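You operate a simulated robot arm through the tools that you are given. There is no shell and no other tool. Be economical: measure what you need, move in short steps, check, and stop when the job is done.

You run a simulated two-armed robot. Do the job below in one go: nothing can be reset, and whatever is moved stays where it is left.

## Task
Take the bowl and put it on the white small plate. Then take the small round mug on the top of the hall shelf and put it away on the top of the wall shelf. Then push the cooler door shut. Then put one of the folded socks from the top of the kitchen island on the top of the fridge worktop. The order counts.
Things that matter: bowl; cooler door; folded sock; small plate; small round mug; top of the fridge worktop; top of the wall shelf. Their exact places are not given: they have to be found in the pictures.

The check looks at the end state, three seconds after you hand in, the way a careful person would. Anything else that was tipped, shoved, dropped, spilled or broken makes it a failure.

## Robot
Two 7-joint arms with two-finger parallel grippers on one trunk, on a base that drives. Base frame: it is fixed to the floor where the robot stands at the start and does not move with it; the origin is under the middle of the robot, x ahead of it, y to its left, z up. Units: mm, rad, N and s.
The left shoulder is at the start at [70, 163, 1170], the right one opposite. Places, roughly: bowl (15x15x5 cm) [600, -100, 1000]; cooler door [9300, -1900, 400]; folded sock (9x6x3 cm) [-1000, -1200, 900]; small plate (17x17x3 cm) [1300, 2000, 900]; small round mug (13x9x8 cm) [7900, -3200, 900]; top of the fridge worktop [-1600, 1400, 900]; top of the wall shelf [1200, -2600, 1500]. Payload 3.43 kg a hand.
Tool frame (each hand has its own): the origin (TCP) lies between the finger pads and is the grasp point; the fingertips stand 34 mm ahead of it; z points along the fingers, y is the line along which they close. The gripper opens to 128 mm. The fingers are 24 mm wide and 12 mm thick; the gripper's body (48 by 130 mm) begins 96 mm behind the TCP.
Orientation is told as [roll, pitch, yaw] about the base's x, y, z axes, in that order, counted from this pose: with the fingers straight down and closing along the base's y, the tool's x points along the base's -x, its y along +y and its z along -z.

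## Interface
- The arms move only by the tool send_rows. It takes "left_commands", "right_commands" or both (then of equal length, played together; a hand with none holds still); each is a list that holds one entry, the list of rows, each a list of 7 numbers: the turn, a rotation vector about the tool's x, y, z in units of 60 degrees (1.0 is 60 degrees), then the shift along the tool's x, y, z in units of 150 mm (1.0 is 150 mm), then the gripper command, from -1 (shut) to 1 (fully open), values between in proportion. In form: [[[ax, ay, az, tx, ty, tz, hand], ...]]. A call has 1 to 12 rows; each row is the pose to reach, as a shift and turn from the pose commanded when the call began, along the tool's axes at that moment. A call with a number of a shift or a turn outside -1 to 1 is refused whole. A row lasts 0.2 s, in which the tool goes at most 50 mm and 0.15 rad; a call with a longer step from one row to the next is refused whole, and so is a gripper value outside its range. A pose out of reach is approached as far as the arm can. The call stops where the force on the tool passes 40 N (or 10 N more than at its start, if that is more) or the arm is blocked; 0.2 s more then pass. The fingers move at their own pace (about 153 mm/s each) and stop on an object; they squeeze with about 42 N. The grip force told is the motor's: it shows also when the fingers shut on nothing. Time passes only in rows, and 0.2 s behind the last, so rows that repeat a pose let the fingers close. It gives the time, the measured TCP pose, the force on the tool (base axes), the opening and the grip force at its end, in the units of the frame above (readings bear some noise), with the torque about the TCP (base axes, N m) and any sound that the robot's microphone picked up.
- Cameras (640 x 400 px; columns grow to the right, rows downward): "scene" is now at [66, -81.2, 1385.7]; the picture's right is [-0.98, -0.18, 0.00], its down [-0.12, 0.68, -0.72] and it looks along [0.13, -0.71, -0.69] (base axes); focal length 214 px, centre (320, 200). "left" rides on the left gripper at [76, 11, -160] in its tool frame; the picture's right is [-0.15, 0.99, 0.00], its down [-0.88, -0.13, -0.46] and it looks along [-0.45, -0.07, 0.89] (tool axes); focal length 234 px, centre (320, 200). "right" rides on the right gripper at [76, -11, -160] in its tool frame; the picture's right is [0.15, 0.99, 0.00], its down [-0.88, 0.13, -0.46] and it looks along [-0.45, 0.07, 0.89] (tool axes); focal length 234 px, centre (320, 200).
- capture(camera): a new picture of that camera. No time passes.
- slide_trunk(by): slides the trunk up (or, below 0, down) by that many mm; the arms and the scene camera ride with it, the base frame stays. It gives what a move gives, with no picture.
- base_move(legs): drives the robot by 1 to 6 legs, each [ahead, left, turn to the left] in mm, mm and rad, along the robot's own axes; the way and the turn of a leg run together, so that a leg with both is an arc; at most 1500 mm and 3.142 rad a leg. The arms and the cameras ride along, it lands a little off, and it stops where it bumps. It gives what a move gives.
- aim_head(pan, tilt): turns the head with the scene camera to pan (to the left, within 1.501 rad either way) and tilt (down, from -0.506 to 1.204), counted from straight ahead of the robot. It gives what a move gives.
- point_at(camera, pixels): for up to 12 pixels [column, row] of the newest picture of that camera ("zoom" is the newest enlarged one), the place [x, y, z] in the base frame of the surface seen there, good to about 2 mm. No time passes.
- inspect(camera, box): a new picture of the part [left, top, right, bottom] of that camera's present view, enlarged. No time passes.
- sign_off(): hands the job in; it is judged then, once.

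Keep the steps short. Do not move on a guess: measure, check each grasp and each placing, and mend mistakes. In all there are 110 turns and 88 pictures (those below and enlarged ones count). Leave the grippers open and the arms clear of the work at the hand-in unless told otherwise, and finish with a single line.

The tools are called after "Emit:" as a command line: name --argument value ..., lists and objects as JSON in quotes. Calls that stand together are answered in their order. send_rows: Moves the arms, as the interface text tells. Its arguments: {"type":"object","properties":{"left_commands":{"type":"array","items":{"type":"array","items":{"type":"array","items":{"type":"number"}}}},"right_commands":{"type":"array","items":{"type":"array","items":{"type":"array","items":{"type":"number"}}}}},"required":[]} The other tools are called the same way: slide_trunk (by) slides the trunk up or down; base_move (legs) drives the base; aim_head (pan, tilt) turns the head that bears the scene camera; capture (camera) takes a picture; point_at (camera, pixels) gives the place of the surface under pixels of a picture; inspect (camera, box) takes an enlarged picture of a part of a camera's view; sign_off () hands the job in.

At the start:

```text
time_s: 0.0
left_tcp_pos: [568.2, -70.8, 1164.7]
left_ee_rot: [-0.001, 0.0, 0.0]
left_contact_force: [0.7, 0.4, 0.0]
left_torque: [0.02, -0.02, -0.01]
left_grip_width: 127.5
left_grasp_force: 0.1
right_tcp_pos: [362.9, -479.1, 1181.3]
right_ee_rot: [0.0, 0.001, 0.0]
right_contact_force: [0.0, -1.1, -0.4]
right_torque: [0.0, 0.02, -0.01]
right_grip_width: 128.1
right_grasp_force: 0.0
trunk travel left (down, up): [-650.0, 290.0]
robot x, y, heading: [0.4, -1.8, 0.003]
head pan, tilt: [-1.391, 0.764]
```

scene: 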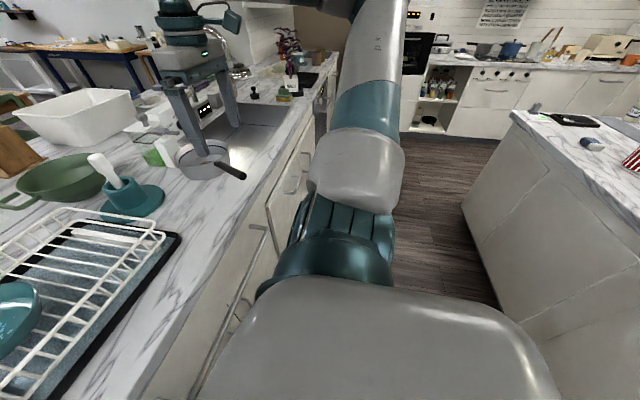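
right: 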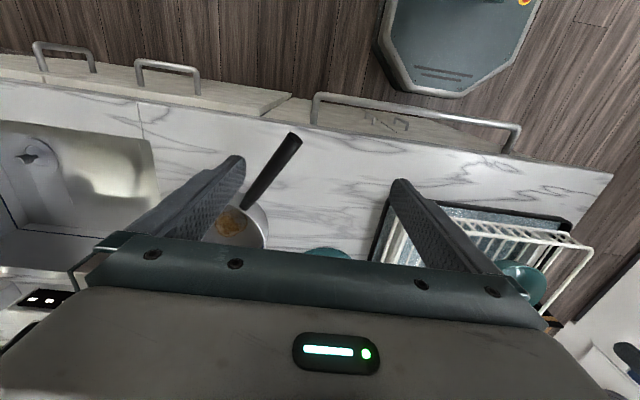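
left: 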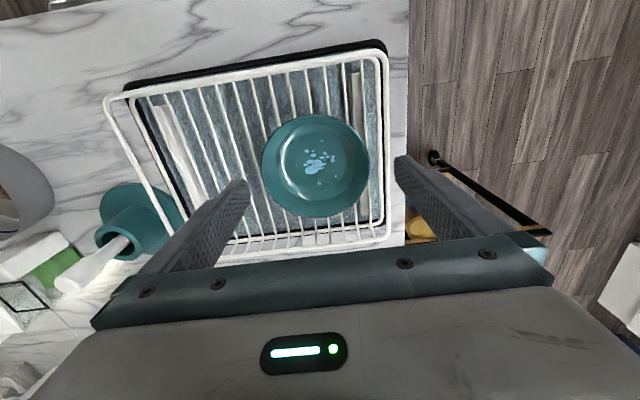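

The left picture shows the teal bowl in the dish rack near (316,166). I'll measure its rim and floor, and turn the head towards it.

Emit:
point_at --camera "left" --pixels '[[316, 166], [265, 166], [367, 166], [316, 118], [316, 214], [285, 128], [350, 128], [290, 205], [240, 150], [385, 150], [320, 65], [395, 120]]'

Emit:
aim_head --pan -0.1 --tilt 0.7

Emit:
capture --camera "scene"

```text
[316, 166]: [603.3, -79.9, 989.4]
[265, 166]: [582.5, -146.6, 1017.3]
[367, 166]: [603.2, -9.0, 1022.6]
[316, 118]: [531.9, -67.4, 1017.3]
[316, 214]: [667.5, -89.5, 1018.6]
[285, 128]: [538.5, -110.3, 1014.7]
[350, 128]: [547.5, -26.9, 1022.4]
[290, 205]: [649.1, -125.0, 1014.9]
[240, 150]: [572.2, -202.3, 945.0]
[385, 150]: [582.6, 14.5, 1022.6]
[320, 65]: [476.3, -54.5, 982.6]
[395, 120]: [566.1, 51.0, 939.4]
```

```text
time_s: 1.5
left_tcp_pos: [567.0, -71.6, 1164.0]
left_ee_rot: [-0.001, -0.001, -0.001]
left_contact_force: [-0.1, 0.5, 0.2]
left_torque: [0.02, 0.01, -0.03]
left_grip_width: 128.1
left_grasp_force: 0.1
right_tcp_pos: [363.8, -479.4, 1181.8]
right_ee_rot: [-0.001, 0.002, -0.001]
right_contact_force: [-0.4, -0.6, -0.4]
right_torque: [0.0, -0.04, 0.01]
right_grip_width: 128.1
right_grasp_force: 0.1
trunk travel left (down, up): [-650.0, 290.0]
robot x, y, heading: [-1.1, 1.1, -0.002]
head pan, tilt: [-0.099, 0.7]
```

```text
84 pictures are left
```

scene: 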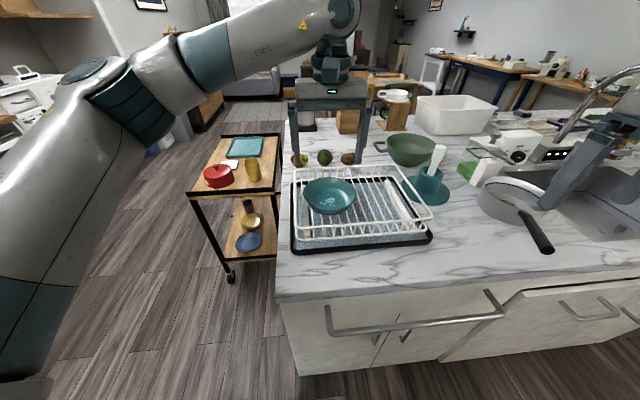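

The bowl rim is centred near (600,-78) at z≈1019, with its inner floor at z≈989. I'll zoom in to see the rack wires and tilt.

Emit:
inspect --camera "left" --box '[200, 60, 420, 250]'

Emit:
inspect --camera "scene" --box '[280, 150, 440, 260]'

```text
2.11 times, centred on (310, 155) of left
```

zoom: 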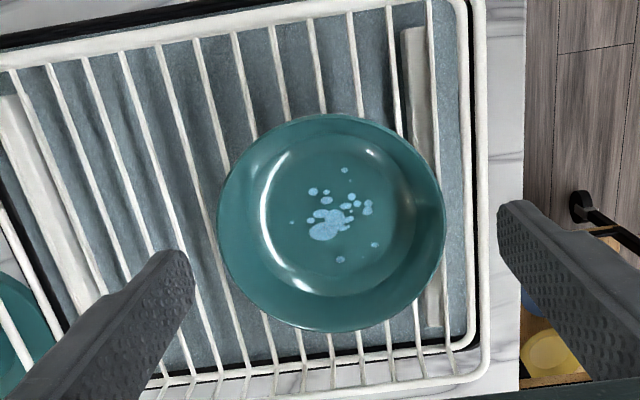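

```text
3.64 times, centred on (360, 205) of scene
```

zoom: 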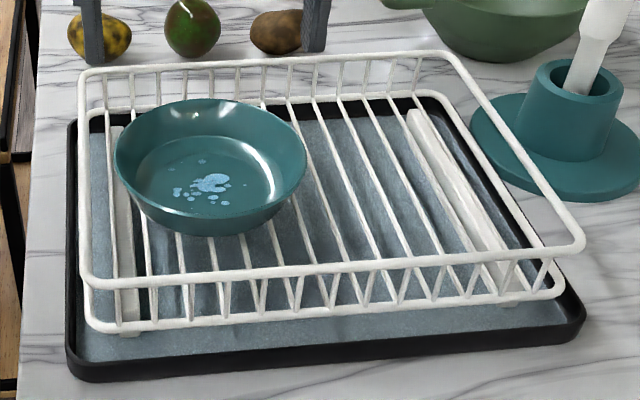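

The bowl sits at the left side of the rack, with its right wall (y≈-149) free. I'll pinch that wall with the left hand leaning 0.5 rad so the fingers follow the slope. First I go to a stand-off point.

Emit:
send_rows --left_commands '[[[-0.1, 0, 0, -0.05, -0.16, 0.09, 0.3], [-0.2, 0, 0, -0.1, -0.32, 0.18, -0.375], [-0.3, 0, 0, -0.15, -0.48, 0.27, -0.375], [-0.4, 0, 0, -0.2, -0.64, 0.36, -0.375], [-0.477, 0, 0, -0.22, -0.8, 0.46, -0.375], [-0.477, 0, 0, -0.22, -0.8, 0.46, -0.375]]]'

Emit:
capture --camera "left"

Emit:
capture --camera "scene"

```text
time_s: 2.9
left_tcp_pos: [581.5, -150.5, 1088.2]
left_ee_rot: [0.5, -0.003, 0.0]
left_contact_force: [-0.1, 0.7, 0.3]
left_torque: [0.02, 0.0, -0.01]
left_grip_width: 39.9
left_grasp_force: 0.0
left hand out of reach, approached as far as the arm can: row 4, 5, 6
right_tcp_pos: [362.4, -480.0, 1181.7]
right_ee_rot: [0.003, 0.0, 0.001]
right_contact_force: [-0.1, -0.7, 0.4]
right_torque: [0.04, 0.0, 0.01]
right_grip_width: 128.1
right_grasp_force: 0.1
trunk travel left (down, up): [-650.0, 290.0]
robot x, y, heading: [-0.3, -1.3, 0.002]
head pan, tilt: [-0.099, 0.7]
```

```text
81 pictures are left
```

left: 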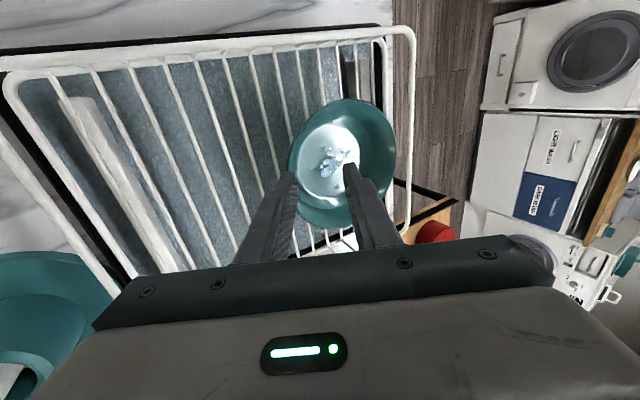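

```text
80 pictures are left
```

scene: 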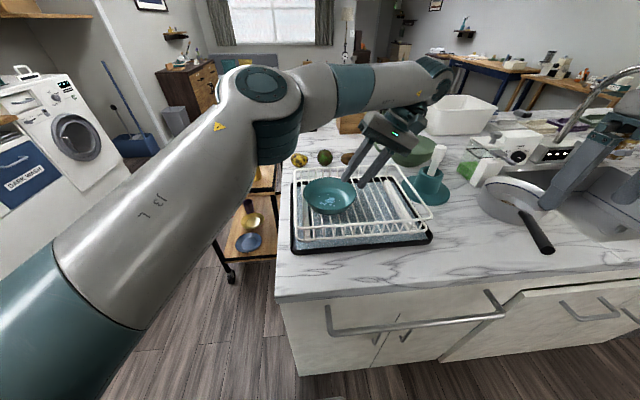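

The left arm falls short. I'd like to shift the base about 120 mm to the right, so I check the faucet and nearby heights first.

Emit:
point_at --camera "scene" --pixels '[[633, 72], [560, 120], [520, 150], [600, 150], [437, 150], [510, 300], [284, 290]]'

```text
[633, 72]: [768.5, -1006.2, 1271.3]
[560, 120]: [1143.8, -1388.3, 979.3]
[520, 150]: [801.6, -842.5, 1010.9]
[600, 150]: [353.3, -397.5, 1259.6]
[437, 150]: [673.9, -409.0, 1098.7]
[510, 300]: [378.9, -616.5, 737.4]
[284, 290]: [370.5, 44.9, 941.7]
```

The way is clear. I shift the base 120 mm to the right.

Emit:
base_move --legs '[[0, -120, 0]]'

```text
time_s: 4.1
left_tcp_pos: [581.0, -267.5, 1089.2]
left_ee_rot: [0.499, -0.003, 0.001]
left_contact_force: [0.1, 0.6, -0.3]
left_torque: [-0.02, 0.0, 0.0]
left_grip_width: 40.1
left_grasp_force: 0.1
right_tcp_pos: [364.4, -597.2, 1182.8]
right_ee_rot: [0.0, 0.0, 0.001]
right_contact_force: [-0.5, 0.6, -0.2]
right_torque: [-0.02, -0.01, 0.02]
right_grip_width: 127.8
right_grasp_force: 0.1
trunk travel left (down, up): [-650.0, 290.0]
robot x, y, heading: [0.9, -121.2, 0.001]
head pan, tilt: [-0.099, 0.7]
```

Now I move to the true stand-off point at (600,-191,1095).

Emit:
send_rows --left_commands '[[[0, 0, 0, -0.06, 0.23, 0.1, -0.375], [0, 0, 0, -0.127, 0.464, 0.207, -0.375], [0, 0, 0, -0.127, 0.464, 0.207, -0.375]]]'

Emit:
capture --camera "left"

```text
time_s: 4.9
left_tcp_pos: [601.1, -193.8, 1095.2]
left_ee_rot: [0.5, -0.001, 0.002]
left_contact_force: [0.1, -0.3, 0.1]
left_torque: [0.04, -0.01, -0.03]
left_grip_width: 39.9
left_grasp_force: 0.1
right_tcp_pos: [365.1, -598.9, 1181.4]
right_ee_rot: [0.002, 0.001, 0.003]
right_contact_force: [-0.2, 0.1, 0.0]
right_torque: [0.02, -0.02, 0.02]
right_grip_width: 127.9
right_grasp_force: 0.0
trunk travel left (down, up): [-650.0, 290.0]
robot x, y, heading: [0.2, -121.0, -0.001]
head pan, tilt: [-0.099, 0.7]
```

```text
79 pictures are left
```

left: 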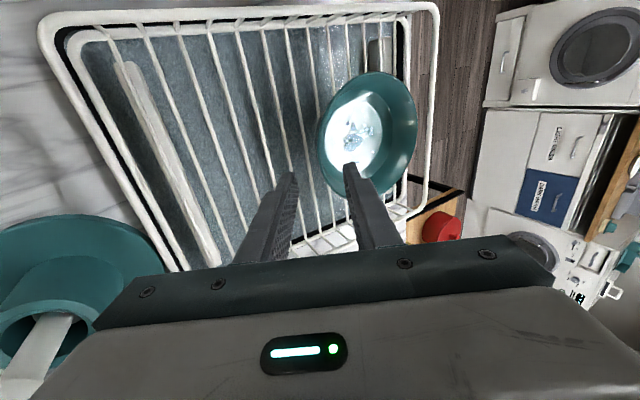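

Before going in, I measure the near wall from this view.

Emit:
point_at --camera "left" --pixels '[[320, 150], [322, 125], [327, 165], [355, 135], [300, 160], [291, 178], [318, 140]]'

```text
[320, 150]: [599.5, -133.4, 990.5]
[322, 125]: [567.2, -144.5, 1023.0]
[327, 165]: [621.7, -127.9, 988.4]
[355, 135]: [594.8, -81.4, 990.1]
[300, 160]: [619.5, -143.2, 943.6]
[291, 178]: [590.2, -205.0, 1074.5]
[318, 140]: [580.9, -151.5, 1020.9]
```

The wall leans about 0.53 rad, so the line is right. I advance 76 mm along the tool, then close.

Emit:
send_rows --left_commands '[[[0, 0, 0, 0, 0, 0.17, -0.375], [0, 0, 0, 0, 0, 0.34, -0.375], [0, 0, 0, 0, 0, 0.44, -0.375], [0, 0, 0, 0, 0, 0.507, -0.375], [0, 0, 0, 0, 0, 0.507, -0.375]]]'

Emit:
capture --camera "left"

```text
time_s: 6.1
left_tcp_pos: [603.2, -155.6, 1029.3]
left_ee_rot: [0.496, -0.002, 0.004]
left_contact_force: [0.1, -0.2, 0.6]
left_torque: [-0.03, 0.03, 0.02]
left_grip_width: 39.9
left_grasp_force: 0.0
right_tcp_pos: [364.6, -596.3, 1181.4]
right_ee_rot: [0.0, -0.001, 0.004]
right_contact_force: [-0.1, -0.1, -0.7]
right_torque: [0.0, -0.01, 0.01]
right_grip_width: 128.2
right_grasp_force: 0.0
trunk travel left (down, up): [-650.0, 290.0]
robot x, y, heading: [-1.2, -118.4, 0.003]
head pan, tilt: [-0.099, 0.7]
```

```text
78 pictures are left
```

left: 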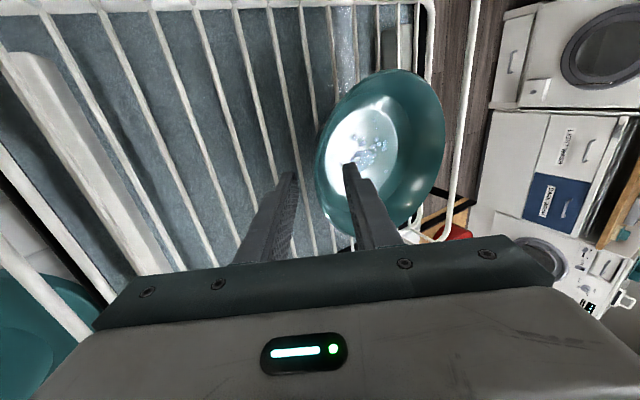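

The wall lies between the fingers, so I close and lift about 20 mm straight up to test the grasp.

Emit:
send_rows --left_commands '[[[0, 0, 0, 0, 0, 0, -1], [0, 0, 0, 0, 0, 0, -1], [0, 0, 0, 0, 0, 0, -1], [0, 0, 0, 0, 0.064, -0.117, -1], [0, 0, 0, 0, 0.064, -0.117, -1]]]'

Emit:
capture --camera "left"

```text
time_s: 7.3
left_tcp_pos: [601.3, -154.9, 1046.9]
left_ee_rot: [0.496, 0.0, 0.001]
left_contact_force: [-0.4, -0.4, -3.3]
left_torque: [-0.27, 0.0, -0.01]
left_grip_width: 8.8
left_grasp_force: 42.7
right_tcp_pos: [364.5, -595.9, 1181.4]
right_ee_rot: [0.0, -0.001, 0.003]
right_contact_force: [0.5, 0.4, 0.4]
right_torque: [-0.01, 0.01, 0.02]
right_grip_width: 128.2
right_grasp_force: 0.1
trunk travel left (down, up): [-650.0, 290.0]
robot x, y, heading: [-1.3, -118.7, 0.006]
head pan, tilt: [-0.099, 0.7]
```

```text
77 pictures are left
```

left: 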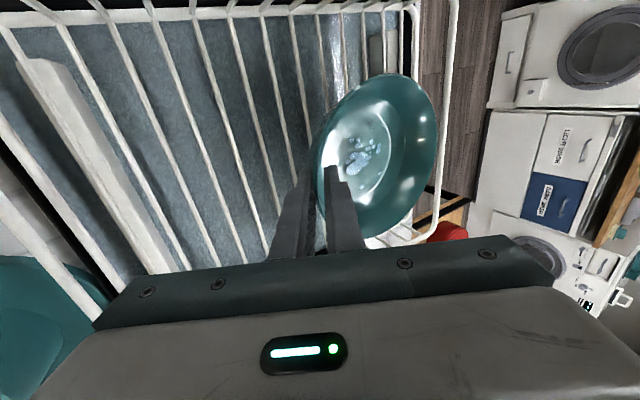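

The bowl is held (opening 8.8, load about 3 N). I lift it 100 mm more, then turn the head left to find the plate.

Emit:
send_rows --left_commands '[[[0, 0, 0, 0, 0.1, -0.18, -1], [0, 0, 0, 0, 0.2, -0.36, -1], [0, 0, 0, 0, 0.32, -0.58, -1], [0, 0, 0, 0, 0.4, -0.73, -1], [0, 0, 0, 0, 0.4, -0.73, -1]]]'

Emit:
aim_head --pan 0.9 --tilt 0.45

Emit:
capture --camera "scene"

```text
time_s: 8.5
left_tcp_pos: [601.6, -153.5, 1173.3]
left_ee_rot: [0.5, -0.001, 0.001]
left_contact_force: [-0.1, -0.1, -3.3]
left_torque: [-0.22, 0.02, 0.02]
left_grip_width: 8.9
left_grasp_force: 42.4
right_tcp_pos: [366.3, -595.8, 1180.7]
right_ee_rot: [-0.001, 0.0, 0.002]
right_contact_force: [-0.2, -0.2, 0.8]
right_torque: [0.01, 0.02, -0.01]
right_grip_width: 128.0
right_grasp_force: 0.0
trunk travel left (down, up): [-650.0, 290.0]
robot x, y, heading: [-0.6, -116.2, 0.001]
head pan, tilt: [-0.099, 0.7]
```

```text
time_s: 9.8
left_tcp_pos: [601.6, -153.9, 1172.0]
left_ee_rot: [0.497, -0.001, 0.002]
left_contact_force: [0.6, 0.3, -3.5]
left_torque: [-0.24, 0.01, 0.03]
left_grip_width: 8.5
left_grasp_force: 41.8
right_tcp_pos: [365.4, -596.9, 1182.1]
right_ee_rot: [-0.001, 0.001, 0.004]
right_contact_force: [0.5, -0.1, -0.4]
right_torque: [0.0, 0.02, 0.01]
right_grip_width: 128.0
right_grasp_force: 0.0
trunk travel left (down, up): [-650.0, 290.0]
robot x, y, heading: [1.9, -123.8, -0.002]
head pan, tilt: [0.901, 0.45]
```

```text
76 pictures are left
```

scene: 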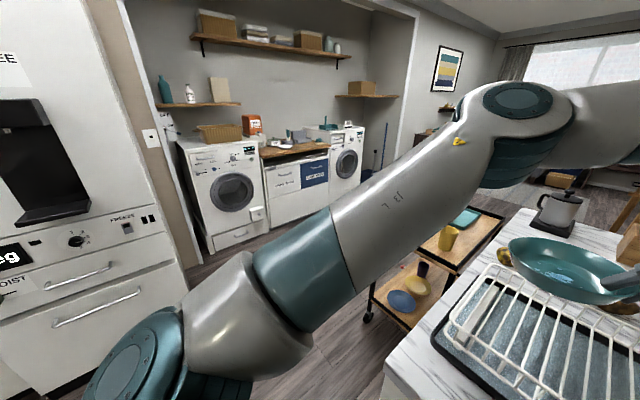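

The place given lies in the direction of the laundry counter. I zoom in there.

Emit:
inspect --camera "scene" --box '[170, 90, 390, 230]'

Emit:
point_at --camera "scene" --pixels '[[293, 145], [230, 150], [340, 135], [280, 240], [385, 320], [300, 180], [475, 215], [400, 300]]'

```text
2.86 times, centred on (280, 160) of scene
```

zoom: 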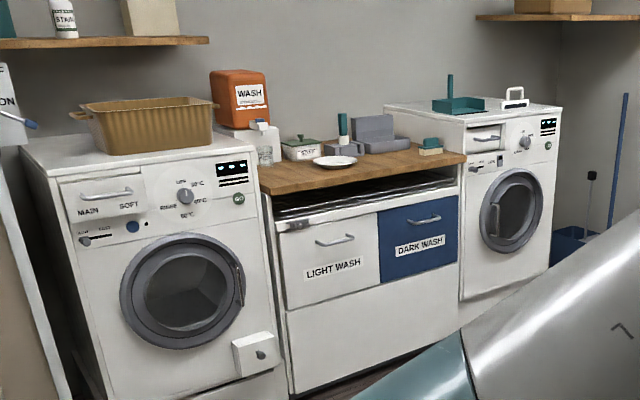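

```text
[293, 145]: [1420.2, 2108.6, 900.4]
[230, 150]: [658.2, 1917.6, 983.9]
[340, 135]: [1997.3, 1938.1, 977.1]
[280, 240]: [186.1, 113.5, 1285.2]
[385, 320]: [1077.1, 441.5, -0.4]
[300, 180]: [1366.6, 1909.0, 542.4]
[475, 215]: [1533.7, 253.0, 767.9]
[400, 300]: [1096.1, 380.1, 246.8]
```

The small white plate shows at zoom (335,161) on the wooden counter between the washers. I measure it and what is around it.

Emit:
point_at --camera "zoom" --pixels '[[335, 161], [316, 161], [354, 161], [335, 155], [335, 167], [303, 150], [345, 148], [430, 150], [265, 155], [370, 172], [430, 360], [300, 385]]'

```text
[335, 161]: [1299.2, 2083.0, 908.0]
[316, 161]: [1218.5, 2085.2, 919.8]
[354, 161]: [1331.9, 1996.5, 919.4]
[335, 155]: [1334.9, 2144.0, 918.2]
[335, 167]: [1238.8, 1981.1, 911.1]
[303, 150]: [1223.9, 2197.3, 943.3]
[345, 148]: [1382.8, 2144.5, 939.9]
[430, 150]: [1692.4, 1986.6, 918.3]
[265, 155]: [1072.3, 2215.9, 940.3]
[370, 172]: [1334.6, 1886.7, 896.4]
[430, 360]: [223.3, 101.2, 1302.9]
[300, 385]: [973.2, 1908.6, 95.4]
```

The plate is centred near (1290,2060) with its rim at z≈919. I check the cabinet on the left and the floor ahead before I drive.

Emit:
point_at --camera "scene" --pixels '[[60, 330], [165, 270], [150, 370], [195, 275], [260, 235], [370, 300], [455, 205], [500, 215], [10, 330], [330, 205], [215, 262]]'

```text
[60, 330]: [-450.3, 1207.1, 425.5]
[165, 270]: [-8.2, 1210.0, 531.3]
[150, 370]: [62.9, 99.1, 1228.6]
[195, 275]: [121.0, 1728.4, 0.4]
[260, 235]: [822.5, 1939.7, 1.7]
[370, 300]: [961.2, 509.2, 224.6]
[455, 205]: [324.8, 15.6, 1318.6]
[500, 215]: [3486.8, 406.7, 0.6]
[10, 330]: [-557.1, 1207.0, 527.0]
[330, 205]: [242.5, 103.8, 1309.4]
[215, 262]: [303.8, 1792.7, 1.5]
```

The route is clear between the trolley (up to y≈510) and the washers (from y≈1890). I go left 800 mm, ahead and left to about (600,950), then turn left to face the laundry and stop short of it.

Emit:
base_move --legs '[[0, 820, 0], [600, 250, 0], [0, 0, 1.571], [250, -840, 0]]'

Emit:
aim_head --pan 0.1 --tilt 0.45

Emit:
capture --camera "scene"

```text
time_s: 25.5
left_tcp_pos: [1444.7, 1844.6, 1174.1]
left_ee_rot: [0.499, 0.0, 1.599]
left_contact_force: [-0.9, -0.4, -3.8]
left_torque: [0.02, -0.22, 0.01]
left_grip_width: 9.0
left_grasp_force: 42.2
right_tcp_pos: [1893.4, 1620.4, 1182.0]
right_ee_rot: [-0.001, 0.0, 1.599]
right_contact_force: [-0.3, 0.0, 0.1]
right_torque: [-0.02, 0.01, 0.02]
right_grip_width: 127.9
right_grasp_force: 0.1
trunk travel left (down, up): [-650.0, 290.0]
robot x, y, heading: [1423.7, 1241.5, 1.597]
head pan, tilt: [0.901, 0.45]
```

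```text
time_s: 26.6
left_tcp_pos: [1444.7, 1843.5, 1173.2]
left_ee_rot: [0.498, 0.0, 1.599]
left_contact_force: [-0.3, -0.1, -2.8]
left_torque: [0.0, -0.25, -0.01]
left_grip_width: 8.9
left_grasp_force: 41.8
right_tcp_pos: [1895.0, 1620.4, 1182.1]
right_ee_rot: [0.0, -0.002, 1.6]
right_contact_force: [-0.7, 0.6, 0.1]
right_torque: [0.02, 0.0, -0.02]
right_grip_width: 127.8
right_grasp_force: 0.0
trunk travel left (down, up): [-650.0, 290.0]
robot x, y, heading: [1426.4, 1247.3, 1.601]
head pan, tilt: [0.099, 0.45]
```

```text
74 pictures are left
```

scene: 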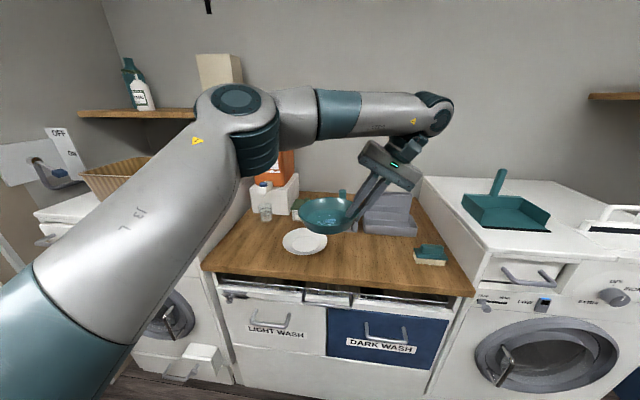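

The plate is in clear view at (305,241). I measure its rim and the bowl's rim.

Emit:
inspect --camera "scene" --box '[230, 150, 450, 290]'

Emit:
point_at --camera "zoom" --pixels '[[155, 268], [281, 268], [215, 238], [218, 299], [218, 268], [205, 180], [310, 145], [275, 185], [346, 190], [60, 180], [105, 180], [400, 225]]'

```text
2.86 times, centred on (340, 220) of scene
```

zoom: 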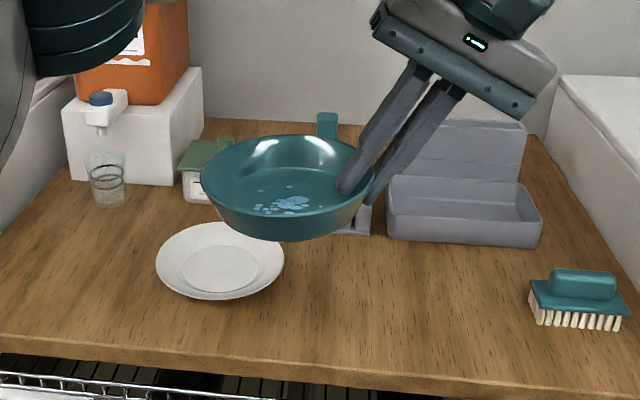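

```text
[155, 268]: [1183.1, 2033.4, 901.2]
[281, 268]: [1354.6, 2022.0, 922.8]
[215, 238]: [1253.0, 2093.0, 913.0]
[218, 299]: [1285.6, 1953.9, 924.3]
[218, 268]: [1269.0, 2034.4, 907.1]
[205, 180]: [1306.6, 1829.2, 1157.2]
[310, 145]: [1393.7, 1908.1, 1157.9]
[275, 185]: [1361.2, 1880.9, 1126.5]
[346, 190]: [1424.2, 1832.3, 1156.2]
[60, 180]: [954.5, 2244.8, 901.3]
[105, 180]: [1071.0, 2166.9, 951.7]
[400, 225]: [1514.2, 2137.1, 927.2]
```

The bowl is level with its centre near (1367,1839), and the plate centre is near (1270,2036). I check the elbow against the left shelf and the jug before driving about 200 ahead and 91 left.

Emit:
point_at --camera "scene" --pixels '[[185, 114], [90, 113], [235, 95], [205, 130], [255, 160], [288, 160], [232, 75], [595, 97], [400, 150], [437, 100]]'

```text
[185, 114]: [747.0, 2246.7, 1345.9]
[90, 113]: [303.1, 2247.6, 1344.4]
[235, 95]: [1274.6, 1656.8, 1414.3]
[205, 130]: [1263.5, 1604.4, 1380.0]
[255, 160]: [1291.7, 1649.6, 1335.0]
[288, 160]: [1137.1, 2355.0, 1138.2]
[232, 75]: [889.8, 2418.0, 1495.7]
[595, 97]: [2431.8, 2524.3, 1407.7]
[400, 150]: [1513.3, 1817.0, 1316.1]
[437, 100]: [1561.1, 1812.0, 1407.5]
```

All clear. I drive.

Emit:
base_move --legs '[[200, 91, 0]]'

Emit:
capture --camera "scene"

```text
time_s: 28.3
left_tcp_pos: [1348.7, 2044.1, 1174.1]
left_ee_rot: [0.499, 0.0, 1.598]
left_contact_force: [0.3, -0.2, -3.8]
left_torque: [0.01, -0.24, 0.0]
left_grip_width: 8.6
left_grasp_force: 41.5
right_tcp_pos: [1798.2, 1818.8, 1180.9]
right_ee_rot: [0.002, -0.001, 1.6]
right_contact_force: [-0.5, 0.2, -0.6]
right_torque: [-0.02, -0.01, -0.01]
right_grip_width: 127.9
right_grasp_force: 0.1
trunk travel left (down, up): [-650.0, 290.0]
robot x, y, heading: [1330.3, 1444.4, 1.6]
head pan, tilt: [0.099, 0.45]
```

```text
72 pictures are left
```

scene: 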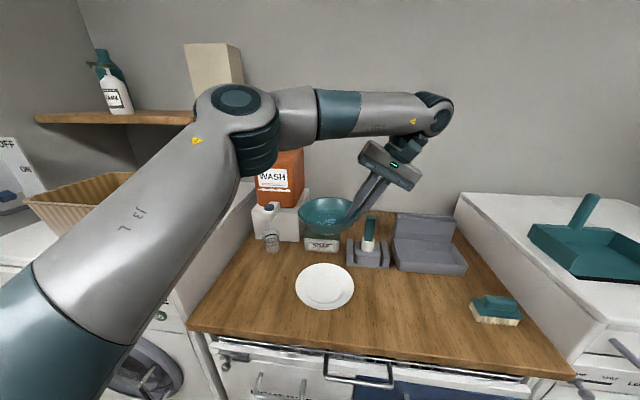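

The plate is now at (325,286). I re-measure the plate and bowl.

Emit:
inspect --camera "scene" --box '[250, 180, 410, 320]'

Emit:
point_at --camera "scene" --pixels '[[297, 286], [353, 286], [325, 265], [325, 308], [325, 286], [302, 212], [325, 200], [325, 228], [346, 215], [275, 240], [320, 245], [370, 255]]'

```text
2.86 times, centred on (330, 250) of scene
```

zoom: 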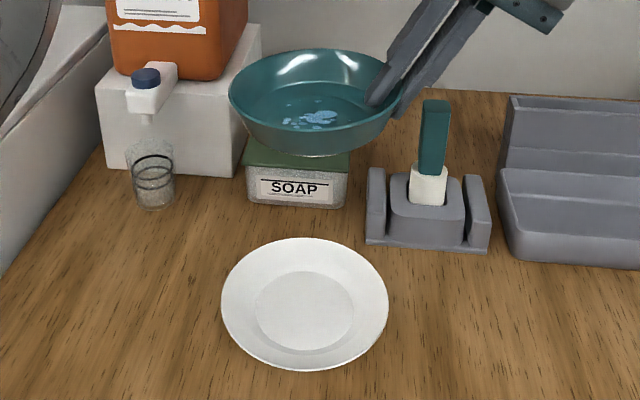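

```text
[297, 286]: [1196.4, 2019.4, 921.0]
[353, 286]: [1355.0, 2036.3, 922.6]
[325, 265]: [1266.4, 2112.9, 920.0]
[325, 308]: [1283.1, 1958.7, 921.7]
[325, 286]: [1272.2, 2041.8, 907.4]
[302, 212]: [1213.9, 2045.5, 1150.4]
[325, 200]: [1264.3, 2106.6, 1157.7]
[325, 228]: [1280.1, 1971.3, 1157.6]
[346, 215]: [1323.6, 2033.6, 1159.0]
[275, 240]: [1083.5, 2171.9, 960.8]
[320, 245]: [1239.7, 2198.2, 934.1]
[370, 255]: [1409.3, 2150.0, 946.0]
```

The bowl centre (≈1272,2039) is over the plate centre (≈1276,2036) within a few millimetres. I lower it 150 mm straight down.

Emit:
send_rows --left_commands '[[[0, 0, 0, -0.005, -0.13, 0.234, -1], [0, 0, 0, -0.01, -0.255, 0.468, -1], [0, 0, 0, -0.01, -0.383, 0.7, -1], [0, 0, 0, -0.01, -0.479, 0.878, -1], [0, 0, 0, -0.01, -0.479, 0.878, -1]]]'

Emit:
inspect --camera "scene" --box '[250, 180, 410, 320]'

```text
time_s: 29.5
left_tcp_pos: [1349.1, 2045.2, 1021.5]
left_ee_rot: [0.496, -0.001, 1.596]
left_contact_force: [0.3, 0.1, -2.6]
left_torque: [0.02, -0.25, 0.02]
left_grip_width: 8.7
left_grasp_force: 41.4
right_tcp_pos: [1797.4, 1818.5, 1181.3]
right_ee_rot: [0.0, 0.0, 1.597]
right_contact_force: [0.1, 0.3, 0.1]
right_torque: [0.0, -0.03, 0.0]
right_grip_width: 127.9
right_grasp_force: 0.1
trunk travel left (down, up): [-650.0, 290.0]
robot x, y, heading: [1327.8, 1441.6, 1.592]
head pan, tilt: [0.099, 0.45]
```

```text
2.86 times, centred on (330, 250) of scene
```

zoom: 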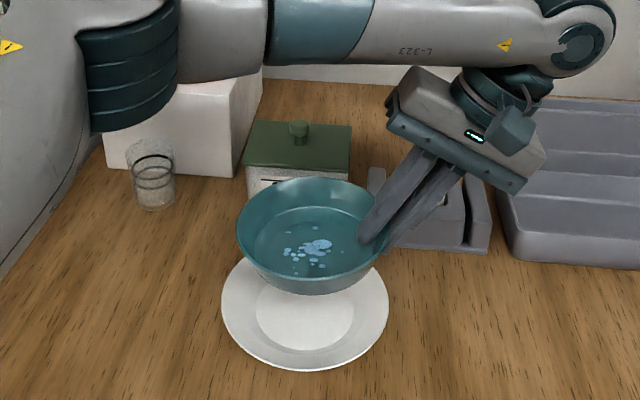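

About 45 mm remain. I check the elbow and forearm clearance over the glass and jug.

Emit:
point_at --camera "zoom" --pixels '[[130, 110], [170, 60], [280, 50], [400, 70], [30, 100], [310, 245], [290, 280], [246, 225], [300, 182]]'

```text
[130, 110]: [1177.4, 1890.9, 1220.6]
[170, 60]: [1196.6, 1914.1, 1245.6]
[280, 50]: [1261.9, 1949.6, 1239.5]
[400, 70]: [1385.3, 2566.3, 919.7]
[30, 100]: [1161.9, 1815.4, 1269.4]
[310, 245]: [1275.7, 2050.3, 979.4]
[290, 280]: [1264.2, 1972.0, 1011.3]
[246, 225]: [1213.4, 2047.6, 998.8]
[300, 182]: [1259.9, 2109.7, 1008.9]
```

Clear. I lower further in small steps until it touches.

Emit:
send_rows --left_commands '[[[0, 0, 0, 0, -0.08, 0.146, -1], [0, 0, 0, 0, -0.112, 0.205, -1], [0, 0, 0, 0, -0.128, 0.234, -1], [0, 0, 0, 0, -0.137, 0.252, -1], [0, 0, 0, 0, -0.147, 0.27, -1], [0, 0, 0, 0, -0.147, 0.27, -1]]]'

Emit:
inspect --camera "scene" --box '[250, 180, 410, 320]'

```text
time_s: 30.9
left_tcp_pos: [1348.0, 2045.2, 976.6]
left_ee_rot: [0.496, 0.0, 1.596]
left_contact_force: [-0.2, 0.4, -3.7]
left_torque: [0.02, -0.28, 0.0]
left_grip_width: 8.8
left_grasp_force: 42.0
right_tcp_pos: [1795.8, 1819.3, 1181.2]
right_ee_rot: [0.001, -0.001, 1.599]
right_contact_force: [0.4, 0.2, 0.2]
right_torque: [0.01, 0.03, -0.01]
right_grip_width: 128.2
right_grasp_force: 0.1
trunk travel left (down, up): [-650.0, 290.0]
robot x, y, heading: [1325.4, 1442.3, 1.593]
head pan, tilt: [0.099, 0.45]
```

```text
2.86 times, centred on (330, 250) of scene
```

zoom: 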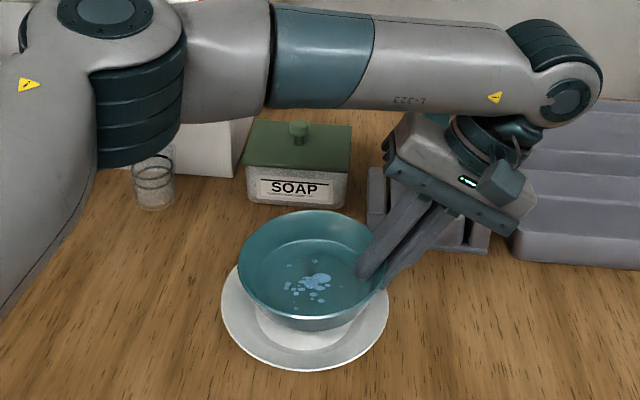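

Still no contact. I continue in 4 mm steps.

Emit:
send_rows --left_commands '[[[0, 0, 0, 0, -0.0128, 0.0234, -1], [0, 0, 0, 0, -0.0256, 0.0468, -1], [0, 0, 0, 0, -0.032, 0.0585, -1], [0, 0, 0, 0, -0.032, 0.0585, -1]]]'

Emit:
point_at --camera "zoom" --pixels '[[310, 282], [300, 215], [243, 275], [290, 325], [230, 310], [300, 360], [385, 310]]'

```text
time_s: 31.9
left_tcp_pos: [1347.2, 2046.1, 966.3]
left_ee_rot: [0.498, 0.0, 1.597]
left_contact_force: [0.0, 0.5, -3.3]
left_torque: [0.01, -0.24, 0.02]
left_grip_width: 8.5
left_grasp_force: 41.8
right_tcp_pos: [1797.1, 1818.7, 1180.8]
right_ee_rot: [-0.001, 0.001, 1.6]
right_contact_force: [-0.4, -0.1, -0.4]
right_torque: [0.02, 0.01, 0.0]
right_grip_width: 128.0
right_grasp_force: 0.1
trunk travel left (down, up): [-650.0, 290.0]
robot x, y, heading: [1323.4, 1444.1, 1.598]
head pan, tilt: [0.099, 0.45]
```

```text
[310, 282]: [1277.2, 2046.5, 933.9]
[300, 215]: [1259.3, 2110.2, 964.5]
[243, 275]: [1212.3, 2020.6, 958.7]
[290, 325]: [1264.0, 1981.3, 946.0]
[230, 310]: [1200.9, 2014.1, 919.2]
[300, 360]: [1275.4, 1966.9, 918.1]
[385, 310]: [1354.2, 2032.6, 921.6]
```

Inner floor is now about 924 over the plate floor at 907. I go on in 3 mm steps.

Emit:
send_rows --left_commands '[[[0, 0, 0, 0, -0.0096, 0.0176, -1], [0, 0, 0, 0, -0.0192, 0.0351, -1], [0, 0, 0, 0, -0.0288, 0.0527, -1], [0, 0, 0, 0, -0.0384, 0.0702, -1], [0, 0, 0, 0, -0.0384, 0.0702, -1]]]'

Emit:
inspect --camera "scene" --box '[250, 180, 410, 320]'

```text
time_s: 33.1
left_tcp_pos: [1347.1, 2045.1, 960.3]
left_ee_rot: [0.503, -0.007, 1.601]
left_contact_force: [-5.4, -12.8, 20.3]
left_torque: [-0.07, 0.9, 0.61]
left_grip_width: 8.8
left_grasp_force: 42.1
right_tcp_pos: [1797.0, 1815.9, 1181.8]
right_ee_rot: [0.001, -0.001, 1.598]
right_contact_force: [0.4, 0.3, -0.1]
right_torque: [-0.04, -0.01, -0.01]
right_grip_width: 128.0
right_grasp_force: 0.1
trunk travel left (down, up): [-650.0, 290.0]
robot x, y, heading: [1324.8, 1447.6, 1.602]
head pan, tilt: [0.099, 0.45]
stopped in row 5 (left hand): the force on the tool passed its limit (the readings are from after the stop); the commanded pose is now the measured one
```

```text
2.86 times, centred on (330, 250) of scene
```

zoom: 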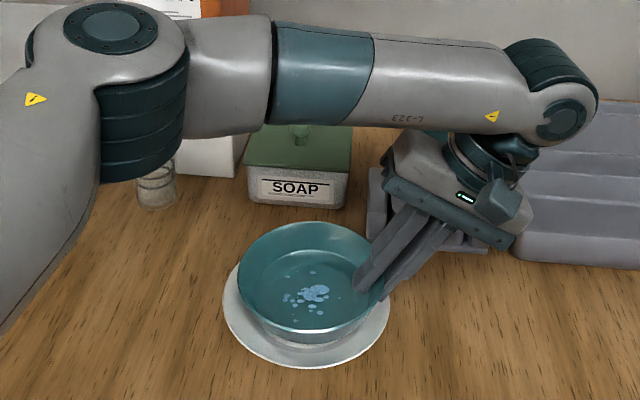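

Touched down with about 20 N. I relax by 1 mm upward, then open the fingers a little.

Emit:
send_rows --left_commands '[[[0, 0, 0, 0, 0.003, -0.006, -1], [0, 0, 0, 0, 0.003, -0.006, -0.7], [0, 0, 0, 0, 0.003, -0.006, -0.5], [0, 0, 0, 0, 0.003, -0.006, -0.45], [0, 0, 0, 0, 0.003, -0.006, -0.45]]]'

Emit:
inspect --camera "scene" --box '[250, 180, 410, 320]'

```text
time_s: 34.3
left_tcp_pos: [1347.3, 2044.4, 959.7]
left_ee_rot: [0.499, -0.003, 1.597]
left_contact_force: [-3.8, 2.2, 10.1]
left_torque: [0.11, 0.24, -0.02]
left_grip_width: 30.2
left_grasp_force: 0.0
right_tcp_pos: [1795.6, 1818.3, 1181.7]
right_ee_rot: [-0.001, 0.0, 1.598]
right_contact_force: [0.3, -0.2, 0.2]
right_torque: [0.0, 0.02, 0.02]
right_grip_width: 128.2
right_grasp_force: 0.0
trunk travel left (down, up): [-650.0, 290.0]
robot x, y, heading: [1326.9, 1443.9, 1.599]
head pan, tilt: [0.099, 0.45]
```

```text
2.86 times, centred on (330, 250) of scene
```

zoom: 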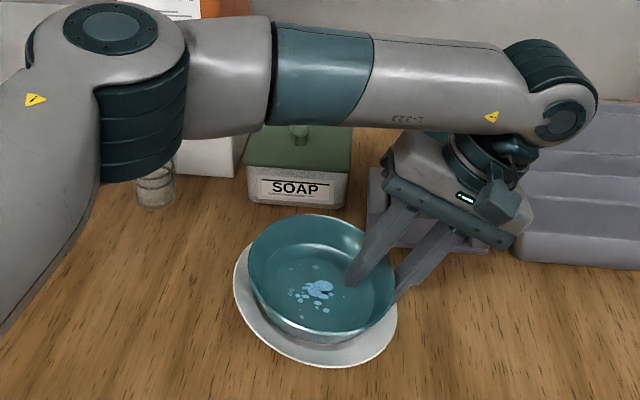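

The hand reads 10 N and the plate looks tilted: the outer fingertip probably presses on the plate's rim. I back out along the tool axis gently.

Emit:
send_rows --left_commands '[[[0, 0, 0, 0, 0, -0.03, -0.45], [0, 0, 0, 0, 0, -0.08, -0.45], [0, 0, 0, 0, 0, -0.16, -0.4], [0, 0, 0, 0, 0, -0.32, -0.4], [0, 0, 0, 0, 0, -0.55, -0.4], [0, 0, 0, 0, 0, -0.8, -0.4], [0, 0, 0, 0, 0, -0.8, -0.4]]]'

Emit:
inspect --camera "scene" --box '[250, 180, 410, 320]'

```text
time_s: 35.9
left_tcp_pos: [1404.4, 2046.1, 1065.5]
left_ee_rot: [0.5, -0.002, 1.6]
left_contact_force: [-0.7, 0.5, 0.4]
left_torque: [0.02, -0.01, 0.01]
left_grip_width: 38.3
left_grasp_force: 0.0
right_tcp_pos: [1796.0, 1819.5, 1182.2]
right_ee_rot: [0.0, 0.001, 1.598]
right_contact_force: [-0.4, -0.7, 0.6]
right_torque: [-0.03, -0.02, 0.01]
right_grip_width: 128.2
right_grasp_force: 0.1
trunk travel left (down, up): [-650.0, 290.0]
robot x, y, heading: [1328.7, 1444.0, 1.601]
head pan, tilt: [0.099, 0.45]
```

```text
2.86 times, centred on (330, 250) of scene
```

zoom: 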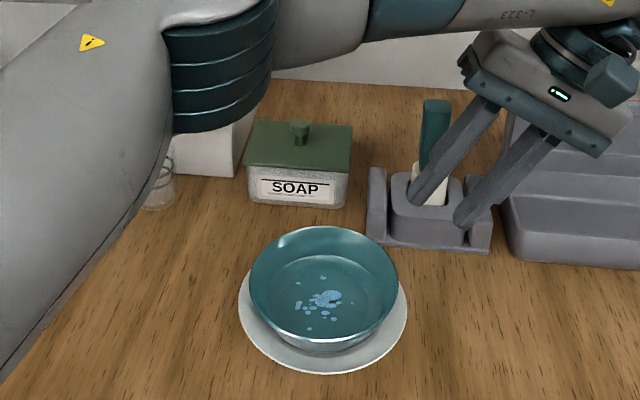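

The bowl stands on the plate. I check that both are level.

Emit:
point_at --camera "zoom" --pixels '[[253, 280], [392, 280], [324, 229], [324, 338], [242, 310], [402, 320], [324, 368], [322, 280]]'

```text
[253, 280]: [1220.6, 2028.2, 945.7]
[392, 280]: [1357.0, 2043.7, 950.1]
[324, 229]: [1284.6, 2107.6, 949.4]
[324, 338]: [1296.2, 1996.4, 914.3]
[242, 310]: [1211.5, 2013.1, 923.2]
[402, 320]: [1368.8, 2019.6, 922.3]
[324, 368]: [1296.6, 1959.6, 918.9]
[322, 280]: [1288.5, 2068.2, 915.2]
```

Both are level. Job one is done. I raise the left hand, bring it upright, and back away. Then I look toward the hall.

Emit:
send_rows --left_commands '[[[0.05, 0, 0, 0, 0.1, -0.25, 0], [0.15, 0, 0, 0, 0.2, -0.5, 0], [0.28, 0, 0, 0, 0.3, -0.75, 0], [0.4, 0, 0, 0, 0.35, -0.9, 0], [0.477, 0, 0, 0, 0.35, -0.9, 0]]]'

Emit:
base_move --legs '[[-300, 0, 0]]'

Emit:
aim_head --pan -1.5 --tilt 0.2

Emit:
capture --camera "scene"

```text
time_s: 37.1
left_tcp_pos: [1422.3, 2048.3, 1208.9]
left_ee_rot: [-0.002, -0.004, 1.599]
left_contact_force: [-0.1, 1.2, -0.7]
left_torque: [-0.02, -0.02, -0.02]
left_grip_width: 63.9
left_grasp_force: 0.0
right_tcp_pos: [1795.4, 1820.1, 1181.5]
right_ee_rot: [0.001, -0.001, 1.599]
right_contact_force: [-0.3, -0.1, 0.3]
right_torque: [0.02, -0.01, 0.0]
right_grip_width: 127.9
right_grasp_force: 0.2
trunk travel left (down, up): [-650.0, 290.0]
robot x, y, heading: [1325.9, 1445.9, 1.595]
head pan, tilt: [0.099, 0.45]
```

```text
time_s: 39.1
left_tcp_pos: [1429.0, 1751.0, 1208.3]
left_ee_rot: [0.0, -0.004, 1.605]
left_contact_force: [0.2, 0.3, -0.5]
left_torque: [0.0, 0.0, 0.02]
left_grip_width: 63.8
left_grasp_force: 0.0
right_tcp_pos: [1803.3, 1524.5, 1181.0]
right_ee_rot: [-0.001, 0.0, 1.605]
right_contact_force: [1.1, 0.0, 0.5]
right_torque: [-0.03, 0.0, 0.0]
right_grip_width: 128.0
right_grasp_force: 0.0
trunk travel left (down, up): [-650.0, 290.0]
robot x, y, heading: [1336.4, 1144.1, 1.6]
head pan, tilt: [0.099, 0.45]
```

```text
time_s: 40.8
left_tcp_pos: [1429.4, 1750.9, 1207.7]
left_ee_rot: [0.0, -0.005, 1.605]
left_contact_force: [0.1, -0.4, 0.5]
left_torque: [0.02, 0.0, 0.02]
left_grip_width: 64.0
left_grasp_force: 0.0
right_tcp_pos: [1803.6, 1525.1, 1180.6]
right_ee_rot: [0.001, 0.0, 1.604]
right_contact_force: [0.3, 0.9, 0.0]
right_torque: [0.01, -0.03, -0.01]
right_grip_width: 128.2
right_grasp_force: 0.0
trunk travel left (down, up): [-650.0, 290.0]
robot x, y, heading: [1334.6, 1149.1, 1.602]
head pan, tilt: [-1.499, 0.201]
```

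```text
65 pictures are left
```

scene: 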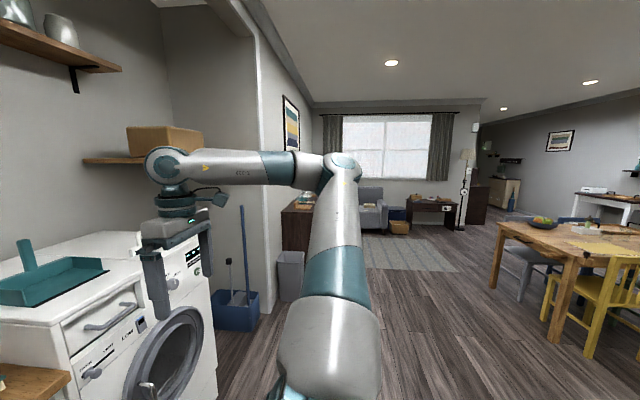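

This looks along +x into the living area, with an opening toward the hall near (500,185). I measure points for a route.

Emit:
point_at --camera "scene" --pixels '[[495, 295], [550, 340], [620, 280], [410, 265], [395, 233], [470, 222], [485, 200], [508, 195], [515, 165], [580, 200], [445, 215], [285, 295]]'

Emit:
inspect --camera "scene" --box '[430, 120, 640, 260]'

```text
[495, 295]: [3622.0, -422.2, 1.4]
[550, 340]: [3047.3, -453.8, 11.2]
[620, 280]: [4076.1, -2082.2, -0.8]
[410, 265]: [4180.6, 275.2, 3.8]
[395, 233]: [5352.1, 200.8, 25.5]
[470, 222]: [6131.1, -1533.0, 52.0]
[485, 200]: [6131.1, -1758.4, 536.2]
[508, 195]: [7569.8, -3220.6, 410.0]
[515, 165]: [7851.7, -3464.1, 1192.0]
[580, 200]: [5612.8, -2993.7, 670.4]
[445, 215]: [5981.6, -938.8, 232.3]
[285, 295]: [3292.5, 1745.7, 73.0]
```

```text
2.86 times, centred on (535, 190) of scene
```

zoom: 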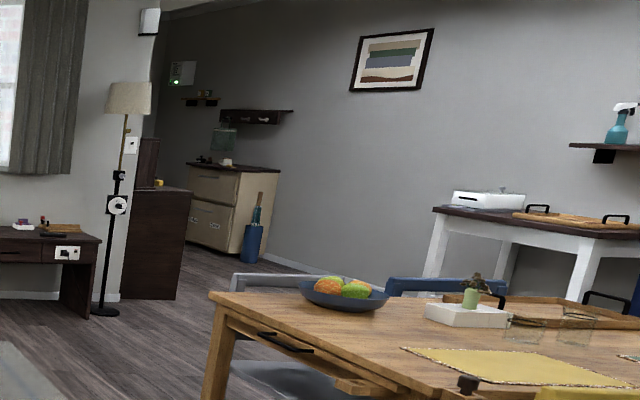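

The hall cabinet shows at zoom (235,200), with a small item on top near (226,161). I measure it, the passage, and the furniture beside it.

Emit:
point_at --camera "zoom" --pixels '[[227, 162], [205, 163], [245, 165], [191, 235], [237, 258], [252, 250], [178, 296], [200, 262], [300, 270], [105, 312], [212, 300], [440, 205]]'

```text
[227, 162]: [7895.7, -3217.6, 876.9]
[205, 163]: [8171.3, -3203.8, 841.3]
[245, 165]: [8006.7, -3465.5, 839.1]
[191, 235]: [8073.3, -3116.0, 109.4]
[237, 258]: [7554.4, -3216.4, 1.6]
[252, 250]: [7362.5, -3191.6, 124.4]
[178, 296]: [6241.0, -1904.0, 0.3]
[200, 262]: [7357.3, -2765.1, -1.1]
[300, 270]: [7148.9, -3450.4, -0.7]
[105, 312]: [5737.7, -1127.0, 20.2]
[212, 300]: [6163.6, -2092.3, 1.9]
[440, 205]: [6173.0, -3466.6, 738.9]
```

Mug near (7896,-3218,877) on the cabinet top at z≈840; its front is at y≈-3120. I measure the dining set's far end and the passage by the wall table.

Emit:
point_at --camera "zoom" --pixels '[[212, 296], [240, 278], [310, 278], [262, 378], [460, 282], [390, 290], [215, 375], [500, 300], [585, 300], [428, 260], [140, 200], [160, 190]]'

Emit:
point_at --camera "scene" --pixels '[[500, 225], [505, 280], [560, 255], [545, 290], [590, 350], [530, 290], [450, 330], [380, 260], [355, 240]]'

```text
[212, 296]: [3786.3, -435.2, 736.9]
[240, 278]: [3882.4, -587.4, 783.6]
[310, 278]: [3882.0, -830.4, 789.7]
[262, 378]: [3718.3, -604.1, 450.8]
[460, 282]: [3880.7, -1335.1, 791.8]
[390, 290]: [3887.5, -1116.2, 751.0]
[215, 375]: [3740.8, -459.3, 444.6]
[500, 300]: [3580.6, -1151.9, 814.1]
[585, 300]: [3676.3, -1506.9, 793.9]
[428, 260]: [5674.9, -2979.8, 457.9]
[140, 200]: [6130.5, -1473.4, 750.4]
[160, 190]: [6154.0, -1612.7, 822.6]
```

```text
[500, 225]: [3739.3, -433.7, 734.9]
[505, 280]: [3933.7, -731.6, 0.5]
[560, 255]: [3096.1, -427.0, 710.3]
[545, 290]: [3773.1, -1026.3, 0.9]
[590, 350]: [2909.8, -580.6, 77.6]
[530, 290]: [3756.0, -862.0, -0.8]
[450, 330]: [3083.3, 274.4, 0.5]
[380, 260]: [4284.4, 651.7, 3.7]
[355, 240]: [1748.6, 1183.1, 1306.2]
```

The east end of the dining set is at x≈3900, the partition begins at x≈6130, and the wall table reaches y≈-2980. I turn to face +x, drive to about (4235,550), then face -y.

Emit:
base_move --legs '[[0, 0, -1.6], [1480, -200, 0], [1400, -400, 0], [0, 0, -1.571]]'

Emit:
aim_head --pan 0.35 --tilt 0.3

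Emit:
capture --camera "scene"

```text
time_s: 63.0
left_tcp_pos: [4118.9, -116.3, 1209.1]
left_ee_rot: [0.002, -0.004, -1.593]
left_contact_force: [-0.2, 0.3, -0.2]
left_torque: [0.01, 0.0, 0.01]
left_grip_width: 63.9
left_grasp_force: 0.1
right_tcp_pos: [3757.4, 130.8, 1180.4]
right_ee_rot: [0.001, 0.001, -1.595]
right_contact_force: [-0.9, -0.5, -0.3]
right_torque: [-0.01, 0.02, 0.0]
right_grip_width: 127.9
right_grasp_force: 0.0
trunk travel left (down, up): [-650.0, 290.0]
robot x, y, heading: [4244.8, 482.0, -1.598]
head pan, tilt: [-1.499, 0.201]
```

```text
time_s: 64.8
left_tcp_pos: [4118.3, -115.7, 1208.5]
left_ee_rot: [-0.001, -0.005, -1.594]
left_contact_force: [0.6, 0.1, 0.2]
left_torque: [0.02, -0.03, 0.02]
left_grip_width: 64.0
left_grasp_force: 0.0
right_tcp_pos: [3757.6, 130.4, 1182.2]
right_ee_rot: [0.002, 0.0, -1.595]
right_contact_force: [0.5, 0.6, -0.3]
right_torque: [-0.06, 0.0, 0.01]
right_grip_width: 127.7
right_grasp_force: 0.1
trunk travel left (down, up): [-650.0, 290.0]
robot x, y, heading: [4245.5, 480.4, -1.598]
head pan, tilt: [0.351, 0.3]
```

```text
63 pictures are left
```

scene: 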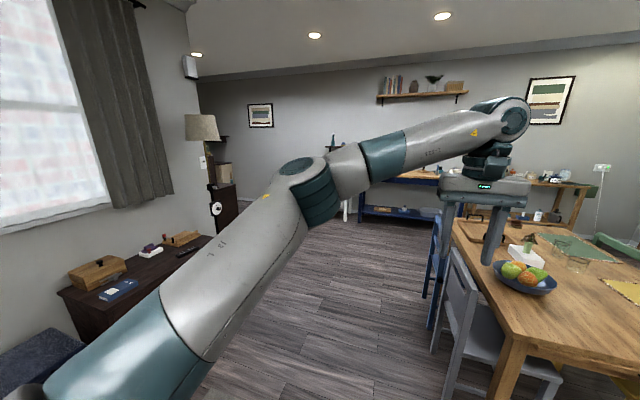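

The floor between the desk on the left and the chairs on the right is open. I measure the chairs and desk.

Emit:
point_at --camera "scene" --pixels '[[430, 300], [435, 345], [440, 240], [75, 295], [130, 270], [205, 240], [225, 185], [300, 280], [370, 215], [430, 215], [335, 300], [45, 370]]'

```text
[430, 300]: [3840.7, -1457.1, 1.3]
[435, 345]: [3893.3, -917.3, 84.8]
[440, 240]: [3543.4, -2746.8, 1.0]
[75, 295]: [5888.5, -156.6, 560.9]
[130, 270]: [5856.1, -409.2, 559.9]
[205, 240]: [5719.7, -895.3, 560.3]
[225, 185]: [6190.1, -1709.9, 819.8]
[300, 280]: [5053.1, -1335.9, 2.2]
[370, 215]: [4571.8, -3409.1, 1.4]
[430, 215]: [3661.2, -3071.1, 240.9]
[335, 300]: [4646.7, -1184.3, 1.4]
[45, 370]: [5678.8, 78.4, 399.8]
```

The corridor is about x 3900–5650. I drive through it, then sidestep left through the passage to about (6590,-2435).

Emit:
base_move --legs '[[1300, 620, 0.027], [1250, 550, 0], [350, 1200, 0]]'

Emit:
aim_head --pan 0.7 --tilt 0.35

Emit:
capture --camera "scene"

```text
time_s: 84.1
left_tcp_pos: [6503.2, -2972.3, 1208.2]
left_ee_rot: [0.001, -0.007, -1.535]
left_contact_force: [0.5, 0.2, 0.0]
left_torque: [0.02, 0.0, 0.01]
left_grip_width: 63.9
left_grasp_force: 0.0
right_tcp_pos: [6129.4, -2747.3, 1181.7]
right_ee_rot: [0.0, -0.001, -1.534]
right_contact_force: [-0.3, 0.1, -1.2]
right_torque: [0.0, 0.03, 0.01]
right_grip_width: 128.0
right_grasp_force: 0.1
trunk travel left (down, up): [-650.0, 290.0]
robot x, y, heading: [6595.8, -2366.8, -1.53]
head pan, tilt: [0.351, 0.3]
```

```text
time_s: 85.0
left_tcp_pos: [6504.5, -2972.4, 1209.1]
left_ee_rot: [0.0, -0.005, -1.534]
left_contact_force: [-0.3, 0.0, 0.6]
left_torque: [0.01, 0.01, 0.0]
left_grip_width: 64.1
left_grasp_force: 0.1
right_tcp_pos: [6129.1, -2746.8, 1182.1]
right_ee_rot: [0.0, 0.0, -1.534]
right_contact_force: [0.2, -0.3, -0.6]
right_torque: [0.01, -0.04, 0.0]
right_grip_width: 128.3
right_grasp_force: 0.0
trunk travel left (down, up): [-650.0, 290.0]
robot x, y, heading: [6596.2, -2364.9, -1.533]
head pan, tilt: [0.7, 0.351]
```

```text
62 pictures are left
```

scene: 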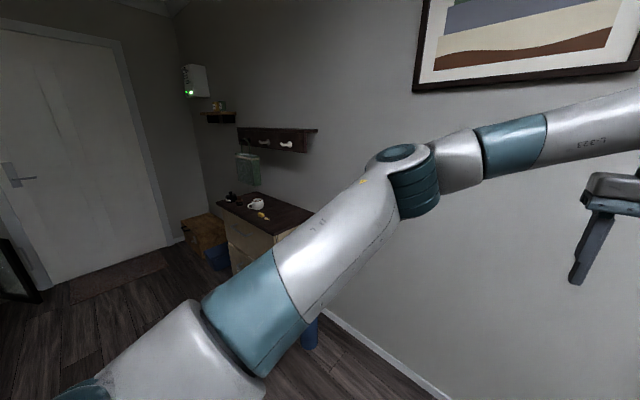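

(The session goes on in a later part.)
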